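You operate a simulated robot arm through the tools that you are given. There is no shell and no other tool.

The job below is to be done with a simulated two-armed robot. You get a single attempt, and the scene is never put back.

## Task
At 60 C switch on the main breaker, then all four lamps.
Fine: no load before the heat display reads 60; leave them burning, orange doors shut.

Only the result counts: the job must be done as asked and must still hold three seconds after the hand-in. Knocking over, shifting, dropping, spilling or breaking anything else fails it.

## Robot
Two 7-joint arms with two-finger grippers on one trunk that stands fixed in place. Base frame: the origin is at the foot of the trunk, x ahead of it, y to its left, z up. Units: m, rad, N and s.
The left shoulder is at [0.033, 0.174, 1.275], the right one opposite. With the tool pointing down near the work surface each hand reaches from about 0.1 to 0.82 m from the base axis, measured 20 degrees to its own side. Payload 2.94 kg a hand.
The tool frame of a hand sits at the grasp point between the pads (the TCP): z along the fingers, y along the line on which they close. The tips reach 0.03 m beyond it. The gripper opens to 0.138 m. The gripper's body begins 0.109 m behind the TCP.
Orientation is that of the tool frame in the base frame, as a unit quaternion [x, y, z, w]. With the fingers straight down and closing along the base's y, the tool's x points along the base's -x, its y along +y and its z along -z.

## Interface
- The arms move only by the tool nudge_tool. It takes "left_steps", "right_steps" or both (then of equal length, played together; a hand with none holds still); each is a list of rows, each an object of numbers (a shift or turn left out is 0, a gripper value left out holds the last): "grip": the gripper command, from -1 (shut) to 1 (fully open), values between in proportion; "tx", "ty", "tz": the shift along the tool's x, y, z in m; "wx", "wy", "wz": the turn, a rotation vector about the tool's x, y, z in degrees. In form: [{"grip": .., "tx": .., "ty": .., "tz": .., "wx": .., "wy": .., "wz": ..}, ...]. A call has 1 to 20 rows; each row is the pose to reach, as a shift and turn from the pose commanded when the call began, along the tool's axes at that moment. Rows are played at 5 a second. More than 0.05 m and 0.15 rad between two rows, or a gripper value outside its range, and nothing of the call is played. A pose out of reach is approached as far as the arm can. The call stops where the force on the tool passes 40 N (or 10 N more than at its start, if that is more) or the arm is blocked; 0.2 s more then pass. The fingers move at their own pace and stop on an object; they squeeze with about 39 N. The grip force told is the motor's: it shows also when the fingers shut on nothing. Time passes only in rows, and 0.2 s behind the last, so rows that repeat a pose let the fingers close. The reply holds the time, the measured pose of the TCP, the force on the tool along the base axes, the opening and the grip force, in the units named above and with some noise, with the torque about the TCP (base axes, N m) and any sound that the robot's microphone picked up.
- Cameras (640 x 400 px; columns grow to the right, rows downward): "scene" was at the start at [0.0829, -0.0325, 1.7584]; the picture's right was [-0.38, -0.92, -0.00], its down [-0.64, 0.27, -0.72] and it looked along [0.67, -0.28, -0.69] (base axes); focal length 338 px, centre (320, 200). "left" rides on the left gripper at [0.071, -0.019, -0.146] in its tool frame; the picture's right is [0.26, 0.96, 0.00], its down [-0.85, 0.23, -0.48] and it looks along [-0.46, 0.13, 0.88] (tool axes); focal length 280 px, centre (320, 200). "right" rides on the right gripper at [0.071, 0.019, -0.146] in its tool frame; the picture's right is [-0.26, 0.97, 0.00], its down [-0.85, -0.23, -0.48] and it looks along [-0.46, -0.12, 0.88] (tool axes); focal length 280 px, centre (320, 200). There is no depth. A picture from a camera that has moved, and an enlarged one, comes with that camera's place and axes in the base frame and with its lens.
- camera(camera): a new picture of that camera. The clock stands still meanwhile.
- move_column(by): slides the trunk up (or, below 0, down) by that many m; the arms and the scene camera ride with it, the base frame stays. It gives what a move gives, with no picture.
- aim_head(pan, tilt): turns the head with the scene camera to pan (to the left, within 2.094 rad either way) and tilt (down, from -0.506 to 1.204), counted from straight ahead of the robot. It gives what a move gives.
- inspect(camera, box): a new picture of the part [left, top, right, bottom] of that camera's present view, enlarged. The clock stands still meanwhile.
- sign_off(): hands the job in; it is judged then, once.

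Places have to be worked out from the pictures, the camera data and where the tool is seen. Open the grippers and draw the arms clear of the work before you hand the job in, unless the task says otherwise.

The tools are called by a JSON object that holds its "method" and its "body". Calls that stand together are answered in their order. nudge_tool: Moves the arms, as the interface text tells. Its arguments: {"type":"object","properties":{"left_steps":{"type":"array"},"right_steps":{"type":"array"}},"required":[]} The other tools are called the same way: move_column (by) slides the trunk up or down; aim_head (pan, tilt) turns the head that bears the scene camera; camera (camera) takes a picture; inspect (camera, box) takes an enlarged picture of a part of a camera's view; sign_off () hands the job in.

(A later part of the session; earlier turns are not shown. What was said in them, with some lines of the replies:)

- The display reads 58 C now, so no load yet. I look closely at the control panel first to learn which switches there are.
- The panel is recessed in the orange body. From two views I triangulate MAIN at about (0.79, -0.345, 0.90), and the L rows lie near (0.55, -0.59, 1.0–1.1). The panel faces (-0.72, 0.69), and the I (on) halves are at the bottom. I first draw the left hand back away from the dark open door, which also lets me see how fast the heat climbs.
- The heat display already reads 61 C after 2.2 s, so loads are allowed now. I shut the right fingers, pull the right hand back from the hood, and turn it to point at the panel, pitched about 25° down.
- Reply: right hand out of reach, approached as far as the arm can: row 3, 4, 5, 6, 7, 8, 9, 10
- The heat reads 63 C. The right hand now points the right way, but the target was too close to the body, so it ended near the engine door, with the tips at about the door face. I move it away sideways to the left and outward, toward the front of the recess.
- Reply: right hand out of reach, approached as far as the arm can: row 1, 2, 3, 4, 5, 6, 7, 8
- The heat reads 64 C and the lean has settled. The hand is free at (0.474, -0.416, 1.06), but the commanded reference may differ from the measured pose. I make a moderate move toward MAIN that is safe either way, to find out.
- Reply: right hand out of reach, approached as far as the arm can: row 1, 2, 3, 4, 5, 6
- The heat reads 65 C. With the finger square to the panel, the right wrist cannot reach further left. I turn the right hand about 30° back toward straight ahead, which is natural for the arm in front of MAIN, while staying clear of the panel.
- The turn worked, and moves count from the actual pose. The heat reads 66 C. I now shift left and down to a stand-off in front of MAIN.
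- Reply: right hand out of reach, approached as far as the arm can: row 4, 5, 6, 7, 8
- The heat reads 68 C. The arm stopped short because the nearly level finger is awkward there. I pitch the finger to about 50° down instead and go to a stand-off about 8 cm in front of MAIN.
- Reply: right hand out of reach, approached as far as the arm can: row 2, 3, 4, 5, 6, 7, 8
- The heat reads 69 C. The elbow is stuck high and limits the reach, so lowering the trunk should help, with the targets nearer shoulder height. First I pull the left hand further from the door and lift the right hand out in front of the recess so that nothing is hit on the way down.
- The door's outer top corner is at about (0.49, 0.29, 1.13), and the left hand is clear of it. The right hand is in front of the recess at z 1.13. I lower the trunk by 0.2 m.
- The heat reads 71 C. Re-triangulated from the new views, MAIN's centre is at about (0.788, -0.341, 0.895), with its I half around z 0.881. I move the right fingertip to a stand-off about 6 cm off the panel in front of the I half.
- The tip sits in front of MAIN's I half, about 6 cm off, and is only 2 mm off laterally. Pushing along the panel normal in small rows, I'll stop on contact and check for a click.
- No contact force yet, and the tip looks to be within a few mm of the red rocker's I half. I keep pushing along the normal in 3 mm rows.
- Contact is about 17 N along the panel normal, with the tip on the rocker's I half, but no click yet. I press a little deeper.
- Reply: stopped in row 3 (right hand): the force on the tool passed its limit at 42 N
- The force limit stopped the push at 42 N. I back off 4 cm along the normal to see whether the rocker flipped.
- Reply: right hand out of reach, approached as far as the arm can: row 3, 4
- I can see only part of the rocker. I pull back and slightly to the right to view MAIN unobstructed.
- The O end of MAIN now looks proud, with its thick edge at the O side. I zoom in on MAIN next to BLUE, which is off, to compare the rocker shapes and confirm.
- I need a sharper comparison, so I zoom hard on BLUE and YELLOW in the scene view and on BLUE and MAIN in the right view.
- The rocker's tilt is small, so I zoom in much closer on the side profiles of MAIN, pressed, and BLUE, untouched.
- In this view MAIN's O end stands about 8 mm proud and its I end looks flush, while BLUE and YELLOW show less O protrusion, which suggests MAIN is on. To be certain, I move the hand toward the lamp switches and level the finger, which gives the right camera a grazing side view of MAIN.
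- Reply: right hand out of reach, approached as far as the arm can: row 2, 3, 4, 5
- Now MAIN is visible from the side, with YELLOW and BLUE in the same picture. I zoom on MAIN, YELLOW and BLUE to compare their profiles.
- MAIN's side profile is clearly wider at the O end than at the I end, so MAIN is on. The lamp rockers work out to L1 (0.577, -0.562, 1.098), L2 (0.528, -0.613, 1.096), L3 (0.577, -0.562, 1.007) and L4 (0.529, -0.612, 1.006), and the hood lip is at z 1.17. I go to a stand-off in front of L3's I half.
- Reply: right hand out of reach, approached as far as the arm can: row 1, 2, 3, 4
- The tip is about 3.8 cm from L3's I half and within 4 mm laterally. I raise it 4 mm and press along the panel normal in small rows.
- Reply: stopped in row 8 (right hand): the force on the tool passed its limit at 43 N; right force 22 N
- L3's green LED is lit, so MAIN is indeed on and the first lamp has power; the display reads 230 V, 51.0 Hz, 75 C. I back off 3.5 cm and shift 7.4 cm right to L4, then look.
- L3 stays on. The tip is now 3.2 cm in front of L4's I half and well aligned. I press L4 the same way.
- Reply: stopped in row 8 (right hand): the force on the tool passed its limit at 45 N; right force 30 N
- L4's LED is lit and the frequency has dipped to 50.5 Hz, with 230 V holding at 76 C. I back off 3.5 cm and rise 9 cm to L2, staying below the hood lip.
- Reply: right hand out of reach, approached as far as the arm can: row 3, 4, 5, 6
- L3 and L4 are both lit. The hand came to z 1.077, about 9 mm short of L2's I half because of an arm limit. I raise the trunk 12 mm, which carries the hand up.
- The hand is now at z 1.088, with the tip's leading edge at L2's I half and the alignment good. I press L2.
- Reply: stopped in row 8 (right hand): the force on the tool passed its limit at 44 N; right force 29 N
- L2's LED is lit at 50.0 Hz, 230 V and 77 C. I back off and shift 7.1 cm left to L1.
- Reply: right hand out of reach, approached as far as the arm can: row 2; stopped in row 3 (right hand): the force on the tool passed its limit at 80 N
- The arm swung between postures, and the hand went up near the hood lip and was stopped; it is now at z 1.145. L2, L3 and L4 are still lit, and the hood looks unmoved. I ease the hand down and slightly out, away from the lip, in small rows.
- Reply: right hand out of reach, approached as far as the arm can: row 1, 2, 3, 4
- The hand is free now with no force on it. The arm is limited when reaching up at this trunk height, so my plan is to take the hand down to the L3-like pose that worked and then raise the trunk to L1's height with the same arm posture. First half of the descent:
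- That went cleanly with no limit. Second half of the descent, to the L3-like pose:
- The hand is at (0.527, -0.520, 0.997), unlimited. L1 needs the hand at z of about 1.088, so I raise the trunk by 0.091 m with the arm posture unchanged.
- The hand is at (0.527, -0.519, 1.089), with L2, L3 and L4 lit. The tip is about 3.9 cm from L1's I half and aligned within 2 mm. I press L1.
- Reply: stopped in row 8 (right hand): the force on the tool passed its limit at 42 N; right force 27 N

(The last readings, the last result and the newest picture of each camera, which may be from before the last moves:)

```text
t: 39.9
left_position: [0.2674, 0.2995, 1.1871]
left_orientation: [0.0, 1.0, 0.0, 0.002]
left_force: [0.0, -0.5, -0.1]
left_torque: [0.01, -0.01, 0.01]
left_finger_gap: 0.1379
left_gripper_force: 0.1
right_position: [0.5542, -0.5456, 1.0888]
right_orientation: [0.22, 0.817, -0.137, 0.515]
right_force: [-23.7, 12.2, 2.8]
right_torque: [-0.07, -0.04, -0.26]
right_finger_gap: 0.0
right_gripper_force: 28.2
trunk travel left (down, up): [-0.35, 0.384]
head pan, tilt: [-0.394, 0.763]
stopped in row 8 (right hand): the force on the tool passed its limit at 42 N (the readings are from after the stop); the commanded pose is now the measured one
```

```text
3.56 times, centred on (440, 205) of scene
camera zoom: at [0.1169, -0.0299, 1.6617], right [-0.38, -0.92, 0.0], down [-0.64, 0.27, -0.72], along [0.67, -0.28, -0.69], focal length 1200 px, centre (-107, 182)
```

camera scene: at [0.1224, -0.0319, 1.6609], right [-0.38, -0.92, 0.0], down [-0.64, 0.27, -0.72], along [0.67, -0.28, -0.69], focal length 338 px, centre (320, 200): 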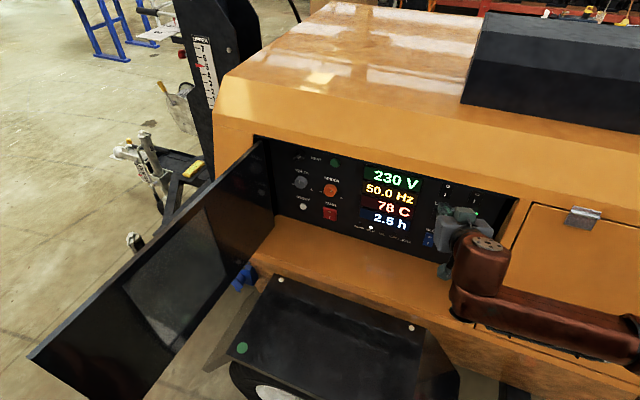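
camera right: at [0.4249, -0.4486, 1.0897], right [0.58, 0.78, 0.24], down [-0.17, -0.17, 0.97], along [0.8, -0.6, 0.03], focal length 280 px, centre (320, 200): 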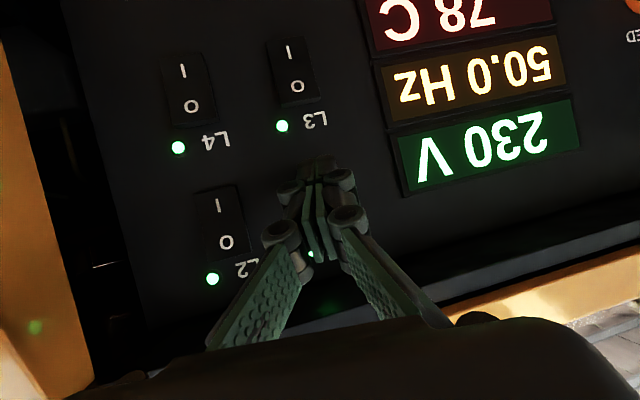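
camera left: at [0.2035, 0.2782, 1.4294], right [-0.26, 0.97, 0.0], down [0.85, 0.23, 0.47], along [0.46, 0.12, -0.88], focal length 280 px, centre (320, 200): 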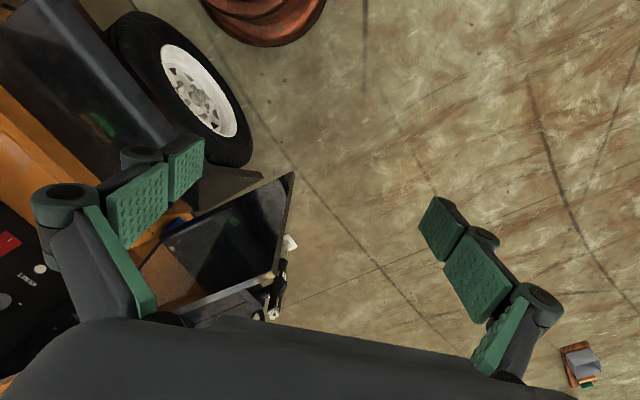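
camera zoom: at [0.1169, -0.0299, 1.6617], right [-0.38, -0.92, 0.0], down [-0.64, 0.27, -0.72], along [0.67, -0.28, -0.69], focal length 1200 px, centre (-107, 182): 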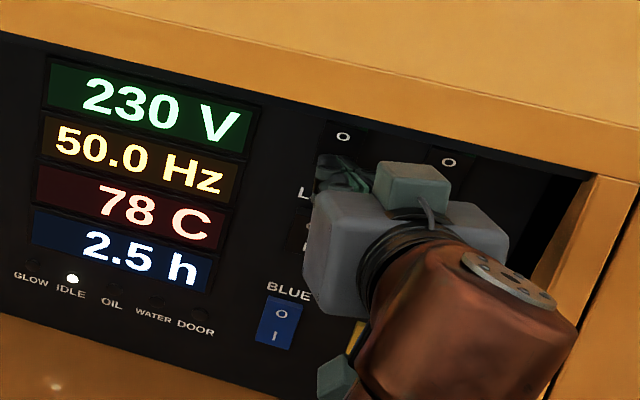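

L1's LED shows a green glow behind the finger, so all four appear to be on. I back off to the earlier stand-off and check the LEDs and the display.

{"method": "nudge_tool", "body": {"right_steps": [{"tx": 0.0052, "ty": 0.0028, "tz": -0.0108}, {"tx": 0.0103, "ty": 0.0057, "tz": -0.0217}, {"tx": 0.0155, "ty": 0.0085, "tz": -0.0325}, {"tx": 0.0155, "ty": 0.0085, "tz": -0.0325}]}}

{"method": "camera", "body": {"camera": "right"}}

{"method": "camera", "body": {"camera": "scene"}}

```text
t: 40.9
left_position: [0.2696, 0.2997, 1.1854]
left_orientation: [0.0, 1.0, 0.0, 0.0]
left_force: [0.5, 0.0, -1.5]
left_torque: [0.0, 0.02, 0.02]
left_finger_gap: 0.1382
left_gripper_force: 0.1
right_position: [0.5316, -0.522, 1.0884]
right_orientation: [0.221, 0.818, -0.138, 0.512]
right_force: [-0.4, 0.5, -0.2]
right_torque: [0.0, 0.04, -0.01]
right_finger_gap: 0.0
right_gripper_force: 28.3
trunk travel left (down, up): [-0.35, 0.384]
head pan, tilt: [-0.394, 0.763]
```

```text
taken
camera right: at [0.4022, -0.4253, 1.0884], right [0.58, 0.78, 0.24], down [-0.17, -0.17, 0.97], along [0.8, -0.61, 0.03], focal length 280 px, centre (320, 200)
```

right: 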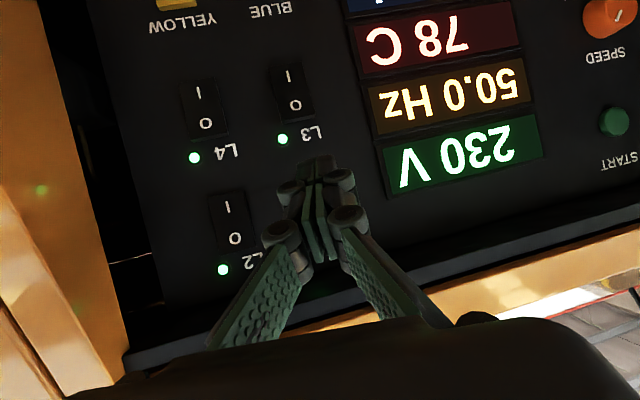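

```text
taken
camera scene: at [0.1215, -0.0312, 1.6612], right [-0.38, -0.92, 0.0], down [-0.64, 0.27, -0.72], along [0.67, -0.28, -0.69], focal length 338 px, centre (320, 200)
```

scene: 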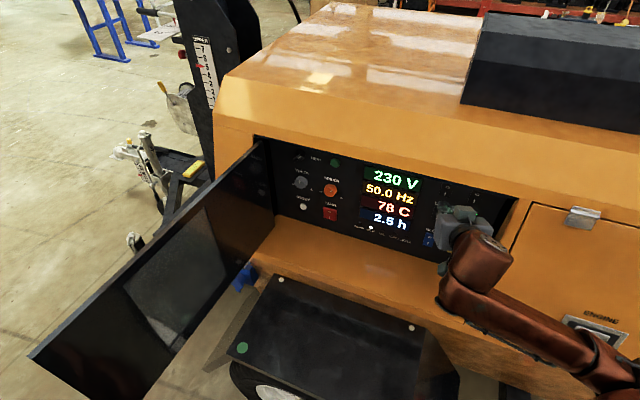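

L2, L3 and L4 are lit, and L1 is hidden behind the hand. The display reads 230 V, 50.0 Hz, 78 C. I withdraw by retracing the known good path, first turning back and sliding left.

{"method": "nudge_tool", "body": {"right_steps": [{"tx": 0.0038, "ty": 0.0088, "tz": -0.005, "wx": -3.83, "wz": -1.85}, {"tx": 0.0077, "ty": 0.0176, "tz": -0.0099, "wx": -7.65, "wz": -3.7}, {"tx": 0.0115, "ty": 0.0263, "tz": -0.0149, "wx": -11.5, "wz": -5.55}, {"tx": 0.0153, "ty": 0.0351, "tz": -0.0198, "wx": -15.3, "wz": -7.4}]}}

{"method": "camera", "body": {"camera": "right"}}

{"method": "camera", "body": {"camera": "scene"}}

```text
t: 41.9
left_position: [0.2699, 0.2987, 1.1858]
left_orientation: [-0.001, 1.0, 0.001, 0.0]
left_force: [-0.4, 0.1, -0.4]
left_torque: [0.01, -0.01, -0.02]
left_finger_gap: 0.138
left_gripper_force: 0.1
right_position: [0.5267, -0.4796, 1.0818]
right_orientation: [0.097, 0.842, -0.058, 0.527]
right_force: [0.1, 0.6, -0.6]
right_torque: [-0.01, -0.04, 0.01]
right_finger_gap: 0.0
right_gripper_force: 28.1
trunk travel left (down, up): [-0.35, 0.384]
head pan, tilt: [-0.394, 0.763]
```

```text
taken
camera right: at [0.3755, -0.4252, 1.0822], right [0.33, 0.91, 0.24], down [-0.11, -0.21, 0.97], along [0.94, -0.34, 0.03], focal length 280 px, centre (320, 200)
```

right: 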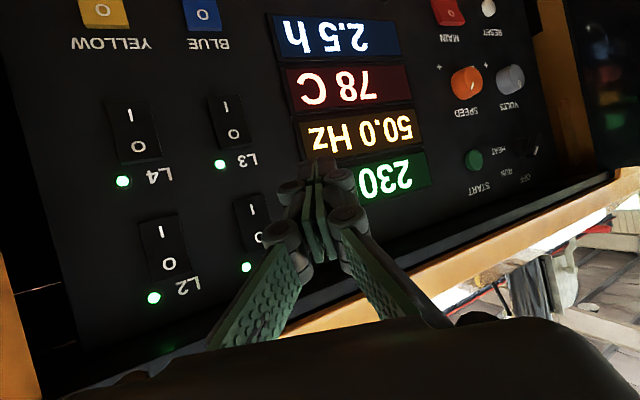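

```text
taken
camera scene: at [0.1216, -0.0317, 1.6611], right [-0.38, -0.92, 0.0], down [-0.64, 0.27, -0.72], along [0.67, -0.28, -0.69], focal length 338 px, centre (320, 200)
```

scene: 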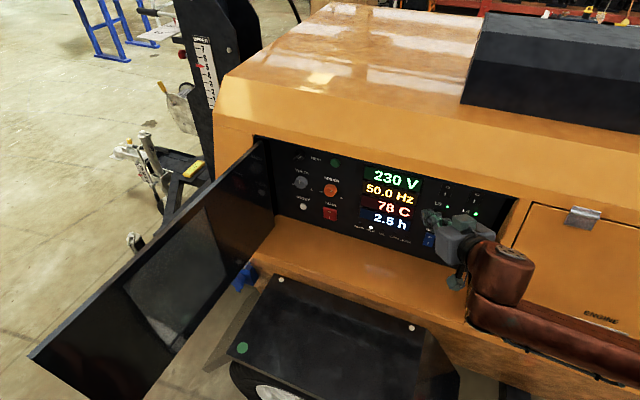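

All four LEDs, L1 to L4, are clearly lit, and MAIN is on. I continue drawing the right hand out of the recess, left and outward, pitching it down.

{"method": "nudge_tool", "body": {"right_steps": [{"tx": 0.0041, "ty": 0.0265, "tz": 0.0011, "wy": 5}, {"tx": 0.0081, "ty": 0.053, "tz": 0.0022, "wy": 10}, {"tx": 0.0122, "ty": 0.0795, "tz": 0.0033, "wy": 15}, {"tx": 0.0162, "ty": 0.106, "tz": 0.0044, "wy": 20}, {"tx": 0.0203, "ty": 0.1325, "tz": 0.0055, "wy": 25}]}}

{"method": "camera", "body": {"camera": "scene"}}

```text
t: 43.1
left_position: [0.2705, 0.3005, 1.1842]
left_orientation: [0.001, 1.0, -0.001, 0.0]
left_force: [-0.6, 0.5, -0.5]
left_torque: [-0.04, 0.01, 0.04]
left_finger_gap: 0.138
left_gripper_force: 0.0
right_position: [0.5536, -0.3484, 1.0621]
right_orientation: [0.108, 0.936, -0.038, 0.332]
right_force: [-0.6, 1.4, 0.0]
right_torque: [0.0, 0.0, -0.01]
right_finger_gap: 0.0003
right_gripper_force: 28.9
trunk travel left (down, up): [-0.35, 0.384]
head pan, tilt: [-0.394, 0.763]
```

```text
taken
camera scene: at [0.1223, -0.0292, 1.6611], right [-0.38, -0.92, 0.0], down [-0.64, 0.26, -0.72], along [0.67, -0.28, -0.69], focal length 338 px, centre (320, 200)
```

scene: 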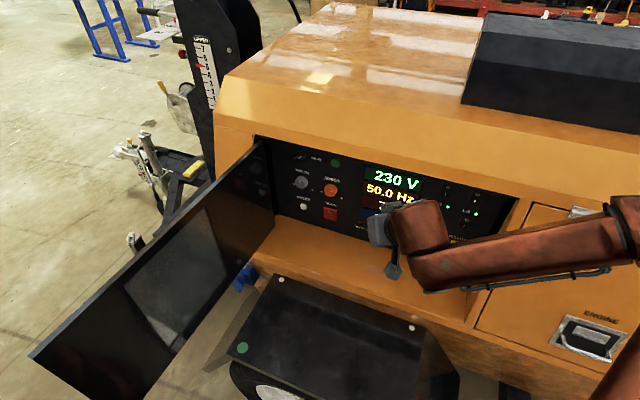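

The right hand is out in front of the recess and free. I pull it back toward the robot and up, pointing it down, and open the gripper at the end, clear of the machine.

{"method": "nudge_tool", "body": {"right_steps": [{"tx": 0.0097, "ty": -0.0016, "tz": -0.0336, "wy": 6.3}, {"tx": 0.0194, "ty": -0.0032, "tz": -0.0672, "wy": 12.6}, {"tx": 0.0291, "ty": -0.0048, "tz": -0.1009, "wy": 19}, {"tx": 0.0387, "ty": -0.0063, "tz": -0.1345, "wy": 25.3}, {"tx": 0.0484, "ty": -0.0079, "tz": -0.1681, "wy": 31.6}, {"tx": 0.0581, "ty": -0.0095, "tz": -0.2017, "wy": 38}, {"grip": 1, "tx": 0.0581, "ty": -0.0095, "tz": -0.2017, "wy": 38}, {"grip": 1, "tx": 0.0581, "ty": -0.0095, "tz": -0.2017, "wy": 38}, {"grip": 1, "tx": 0.0581, "ty": -0.0095, "tz": -0.2017, "wy": 38}, {"grip": 1, "tx": 0.0581, "ty": -0.0095, "tz": -0.2017, "wy": 38}]}}

{"method": "camera", "body": {"camera": "scene"}}

{"method": "camera", "body": {"camera": "right"}}

```text
t: 45.3
left_position: [0.2695, 0.2988, 1.1855]
left_orientation: [0.001, 1.0, 0.001, -0.001]
left_force: [0.1, -0.1, -0.4]
left_torque: [-0.03, -0.02, 0.01]
left_finger_gap: 0.1374
left_gripper_force: 0.0
right_position: [0.3827, -0.3187, 1.1795]
right_orientation: [0.115, 0.993, 0.0, 0.01]
right_force: [0.8, 1.1, 0.1]
right_torque: [0.0, 0.01, -0.01]
right_finger_gap: 0.0897
right_gripper_force: 0.0
trunk travel left (down, up): [-0.35, 0.384]
head pan, tilt: [-0.394, 0.763]
```

```text
taken
camera scene: at [0.1214, -0.0312, 1.6612], right [-0.38, -0.92, 0.0], down [-0.64, 0.27, -0.72], along [0.67, -0.28, -0.69], focal length 338 px, centre (320, 200)
```

scene: 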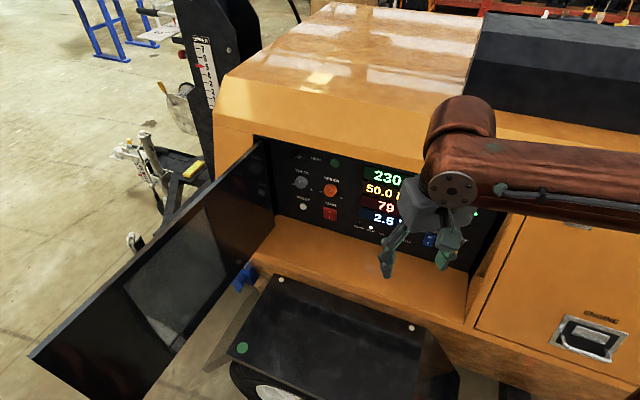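

```text
taken
camera right: at [0.3167, -0.284, 1.3246], right [0.47, 0.88, 0.01], down [0.76, -0.42, 0.49], along [0.44, -0.23, -0.87], focal length 280 px, centre (320, 200)
```

right: 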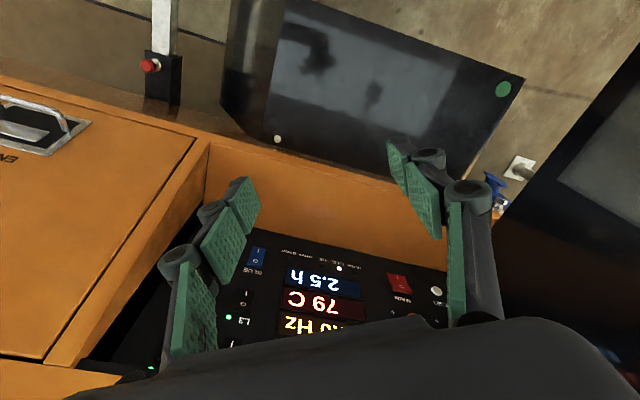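

Heat is 79 C and the gripper is opening, clear of the machine. I move the right hand further back and aside so I can see the whole panel, and let some time pass to check that everything stays on.

{"method": "nudge_tool", "body": {"right_steps": [{"grip": 1, "tx": 0.0207, "ty": -0.0254, "tz": -0.01}, {"grip": 1, "tx": 0.0415, "ty": -0.0508, "tz": -0.02}, {"grip": 1, "tx": 0.0622, "ty": -0.0762, "tz": -0.03}, {"grip": 1, "tx": 0.083, "ty": -0.1016, "tz": -0.04}, {"grip": 1, "tx": 0.1037, "ty": -0.127, "tz": -0.05}, {"grip": 1, "tx": 0.1037, "ty": -0.127, "tz": -0.05}, {"grip": 1, "tx": 0.1037, "ty": -0.127, "tz": -0.05}, {"grip": 1, "tx": 0.1037, "ty": -0.127, "tz": -0.05}]}}

{"method": "camera", "body": {"camera": "scene"}}

{"method": "inspect", "body": {"camera": "scene", "box": [270, 130, 530, 290]}}

```text
t: 47.1
left_position: [0.2686, 0.2994, 1.1852]
left_orientation: [0.001, 1.0, 0.001, 0.0]
left_force: [-0.2, 0.6, -0.1]
left_torque: [-0.01, -0.05, 0.0]
left_finger_gap: 0.1383
left_gripper_force: 0.1
right_position: [0.2524, -0.4163, 1.2235]
right_orientation: [0.113, 0.994, 0.002, 0.011]
right_force: [-0.2, -0.7, 1.0]
right_torque: [-0.02, -0.04, -0.01]
right_finger_gap: 0.1381
right_gripper_force: 0.1
right hand out of reach, approached as far as the arm can: row 4, 5, 6, 7, 8
trunk travel left (down, up): [-0.35, 0.384]
head pan, tilt: [-0.394, 0.763]
```

```text
taken
camera scene: at [0.1201, -0.031, 1.6613], right [-0.38, -0.92, 0.0], down [-0.64, 0.27, -0.72], along [0.67, -0.28, -0.69], focal length 338 px, centre (320, 200)
```

scene: 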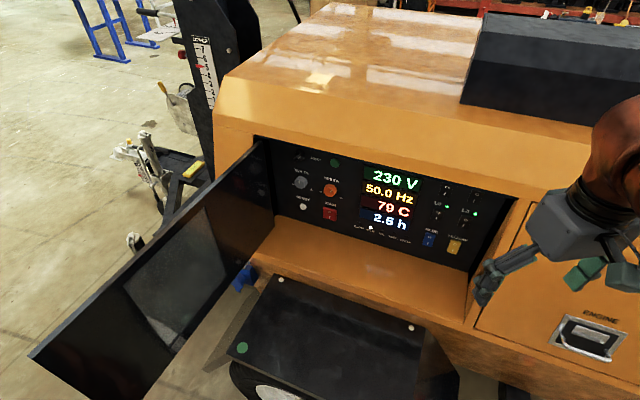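

```text
2.46 times, centred on (400, 210) of scene
camera zoom: at [0.1201, -0.031, 1.6613], right [-0.38, -0.92, 0.0], down [-0.64, 0.27, -0.72], along [0.67, -0.28, -0.69], focal length 831 px, centre (123, 175)
```

zoom: 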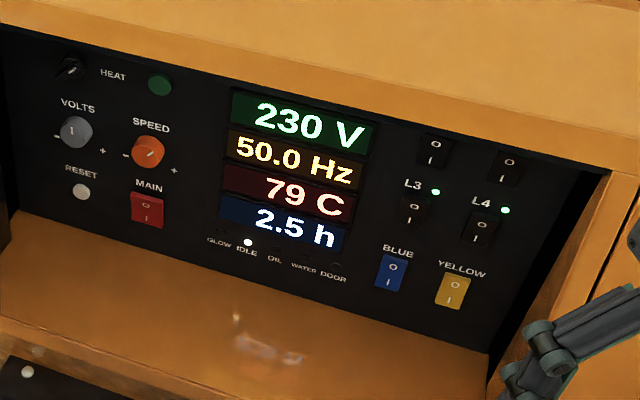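

Everything holds at 230 V, 50.0 Hz and 79 C. I look up along the mast to see whether the lamps themselves burn, and then recheck the panel after more time.

{"method": "aim_head", "body": {"pan": -0.1, "tilt": 0.0}}

{"method": "camera", "body": {"camera": "scene"}}

```text
t: 48.2
left_position: [0.2695, 0.2996, 1.1862]
left_orientation: [0.001, 1.0, 0.0, 0.0]
left_force: [-0.6, 0.2, -0.3]
left_torque: [-0.04, -0.01, 0.03]
left_finger_gap: 0.138
left_gripper_force: 0.0
right_position: [0.253, -0.4161, 1.2216]
right_orientation: [0.114, 0.993, 0.002, 0.012]
right_force: [0.5, 0.7, 0.3]
right_torque: [0.0, 0.0, -0.02]
right_finger_gap: 0.1379
right_gripper_force: 0.1
trunk travel left (down, up): [-0.35, 0.384]
head pan, tilt: [-0.099, 0.0]
```

```text
taken
camera scene: at [0.1352, -0.0086, 1.7303], right [-0.1, -0.99, 0.0], down [0.0, 0.0, -1.0], along [0.99, -0.1, 0.0], focal length 338 px, centre (320, 200)
```

scene: 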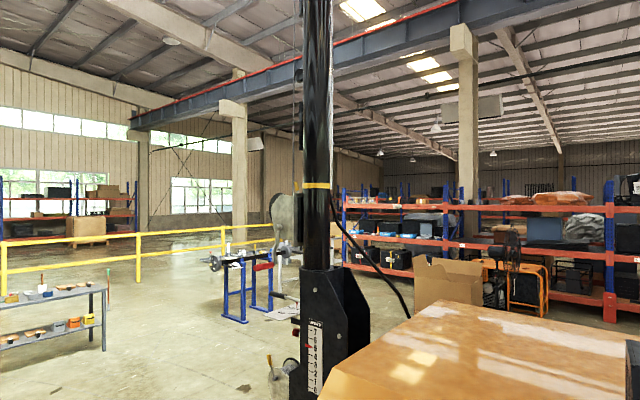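

The mast rises straight up out of view, so the lamp head is higher. I tilt the head up to the limit to find it.

{"method": "aim_head", "body": {"pan": -0.1, "tilt": -0.5}}

{"method": "camera", "body": {"camera": "scene"}}

```text
t: 49.1
left_position: [0.2702, 0.2986, 1.1859]
left_orientation: [0.0, 1.0, -0.001, 0.0]
left_force: [0.0, -0.1, 0.3]
left_torque: [0.04, -0.02, -0.02]
left_finger_gap: 0.1381
left_gripper_force: 0.0
right_position: [0.2528, -0.4162, 1.2228]
right_orientation: [0.114, 0.993, 0.001, 0.011]
right_force: [0.5, -0.5, -0.7]
right_torque: [-0.02, 0.03, 0.0]
right_finger_gap: 0.138
right_gripper_force: 0.0
trunk travel left (down, up): [-0.35, 0.384]
head pan, tilt: [-0.099, -0.499]
```

```text
taken
camera scene: at [0.1123, -0.0064, 1.7703], right [-0.1, -1.0, 0.0], down [0.48, -0.05, -0.88], along [0.87, -0.09, 0.48], focal length 338 px, centre (320, 200)
```

scene: 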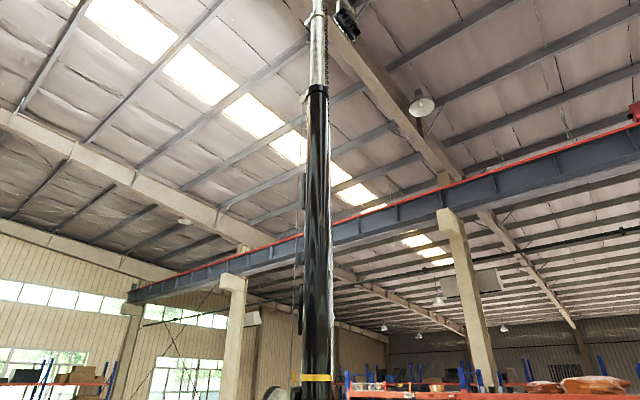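

A lamp head peeks in at the top of the mast, so I zoom in there.

{"method": "inspect", "body": {"camera": "scene", "box": [270, 0, 400, 80]}}

{"method": "camera", "body": {"camera": "left"}}

{"method": "camera", "body": {"camera": "right"}}

```text
4.92 times, centred on (335, 40) of scene
camera zoom: at [0.1123, -0.0064, 1.7703], right [-0.1, -1.0, 0.0], down [0.48, -0.05, -0.88], along [0.87, -0.09, 0.48], focal length 1662 px, centre (246, 988)
```

zoom: 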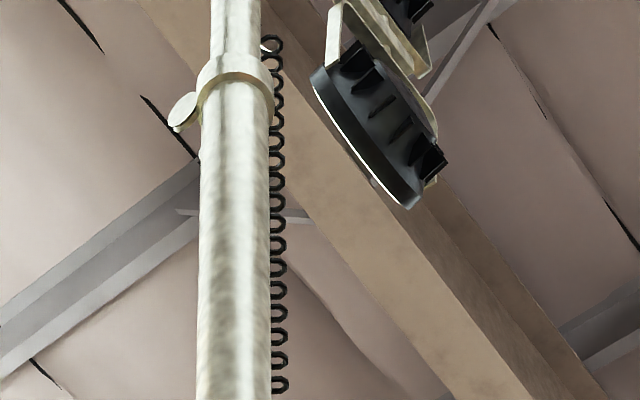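

```text
taken
camera left: at [0.1996, 0.2785, 1.3325], right [-0.26, 0.96, 0.0], down [0.85, 0.23, 0.48], along [0.46, 0.13, -0.88], focal length 280 px, centre (320, 200)
```

left: 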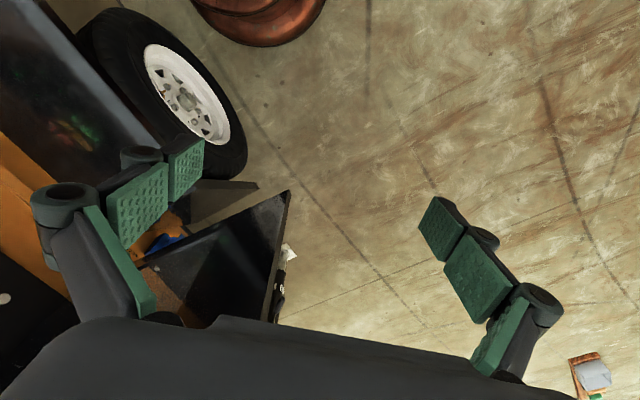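

```text
taken
camera right: at [0.1874, -0.3821, 1.3676], right [0.47, 0.88, 0.01], down [0.76, -0.42, 0.49], along [0.44, -0.23, -0.87], focal length 280 px, centre (320, 200)
```

right: 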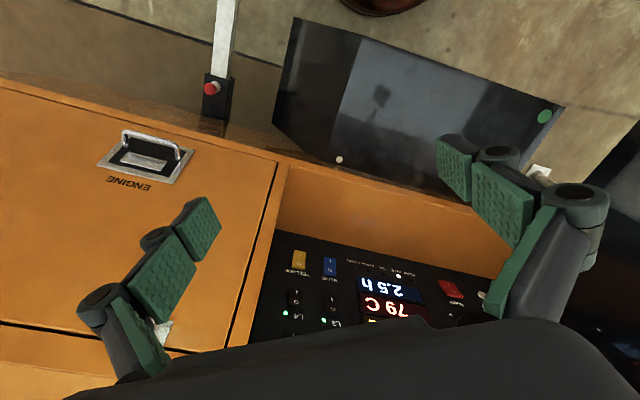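

The floodlight's face rim glows white, so the lamps are burning. I turn the head back for a last look at the panel and the orange doors.

{"method": "aim_head", "body": {"pan": -0.55, "tilt": 0.7}}

{"method": "camera", "body": {"camera": "scene"}}

{"method": "inspect", "body": {"camera": "scene", "box": [200, 100, 460, 270]}}

```text
t: 50.5
left_position: [0.269, 0.2979, 1.1855]
left_orientation: [0.0, 1.0, 0.001, -0.001]
left_force: [1.0, -0.3, -0.4]
left_torque: [0.01, -0.01, -0.03]
left_finger_gap: 0.1382
left_gripper_force: 0.0
right_position: [0.2524, -0.4164, 1.2227]
right_orientation: [0.114, 0.993, 0.001, 0.011]
right_force: [0.1, -0.5, -0.2]
right_torque: [0.04, 0.01, 0.0]
right_finger_gap: 0.1382
right_gripper_force: 0.0
trunk travel left (down, up): [-0.35, 0.384]
head pan, tilt: [-0.55, 0.7]
```

```text
taken
camera scene: at [0.1179, -0.0442, 1.6666], right [-0.52, -0.85, 0.0], down [-0.55, 0.34, -0.77], along [0.65, -0.4, -0.64], focal length 338 px, centre (320, 200)
```

scene: 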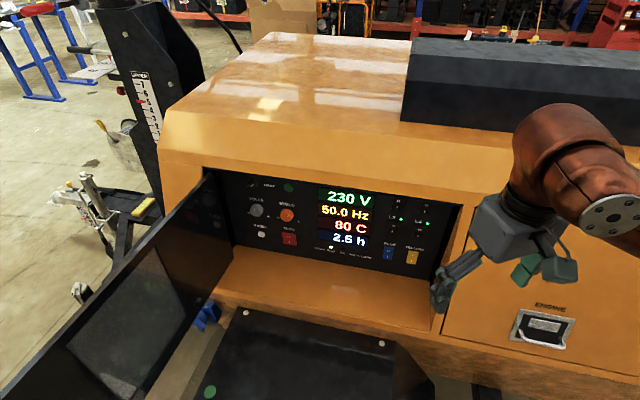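

```text
2.35 times, centred on (330, 185) of scene
camera zoom: at [0.1179, -0.0442, 1.6666], right [-0.52, -0.85, 0.0], down [-0.55, 0.34, -0.77], along [0.65, -0.4, -0.64], focal length 794 px, centre (296, 235)
```

zoom: 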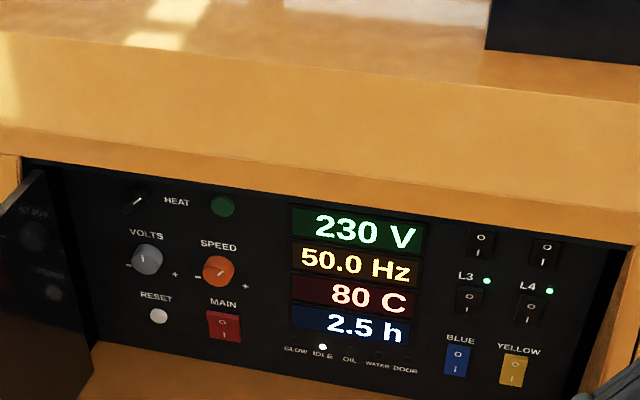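

The final state is:
- **Switches:** MAIN is on and the L1–L4 LEDs are lit.
- **Readings:** 230 V, 50.0 Hz and 80 C, holding steady.
- **Doors:** The DOOR light is dark and the engine door is shut.
- **Sockets:** BLUE and YELLOW are untouched.

Both hands are open and clear of the machine, so I hand the job in.

{"method": "sign_off", "body": {}}

```text
The job is handed in.
```

The main breaker and all four lamps are on, and I've handed the job in. No load went on before the heat display reached 60. It read 61 C by 2.2 s, and I pressed MAIN at about 73 C, because getting the arm into position took roughly 18 s.

- **Order:** MAIN went on first, then L3, L4, L2 and L1, one at a time. All four lamp LEDs lit. From below I could only see one floodlight on the mast; its rim was glowing white.
- **Running state:** the panel read 230 V, 50.0 Hz and 80 C at hand-in. The frequency dropped from 51.0 Hz as the lamps came on, then held for the last 17 s or so. The temperature was still rising slowly.
- **IDLE light:** this came on with the first lamp and stayed on. I don't know what it signals. The OIL, WATER and DOOR lights stayed dark.
- **Doors and sockets:** the engine door stayed shut, and BLUE and YELLOW were left off.
- **Contact:** after the L2 press the arm jumped to a different posture. It was stopped at 80 N close to the hood's lower edge, so it probably touched it. The hood looked unmoved afterwards, and nothing else appeared shifted.

Both grippers are open and clear of the machine.
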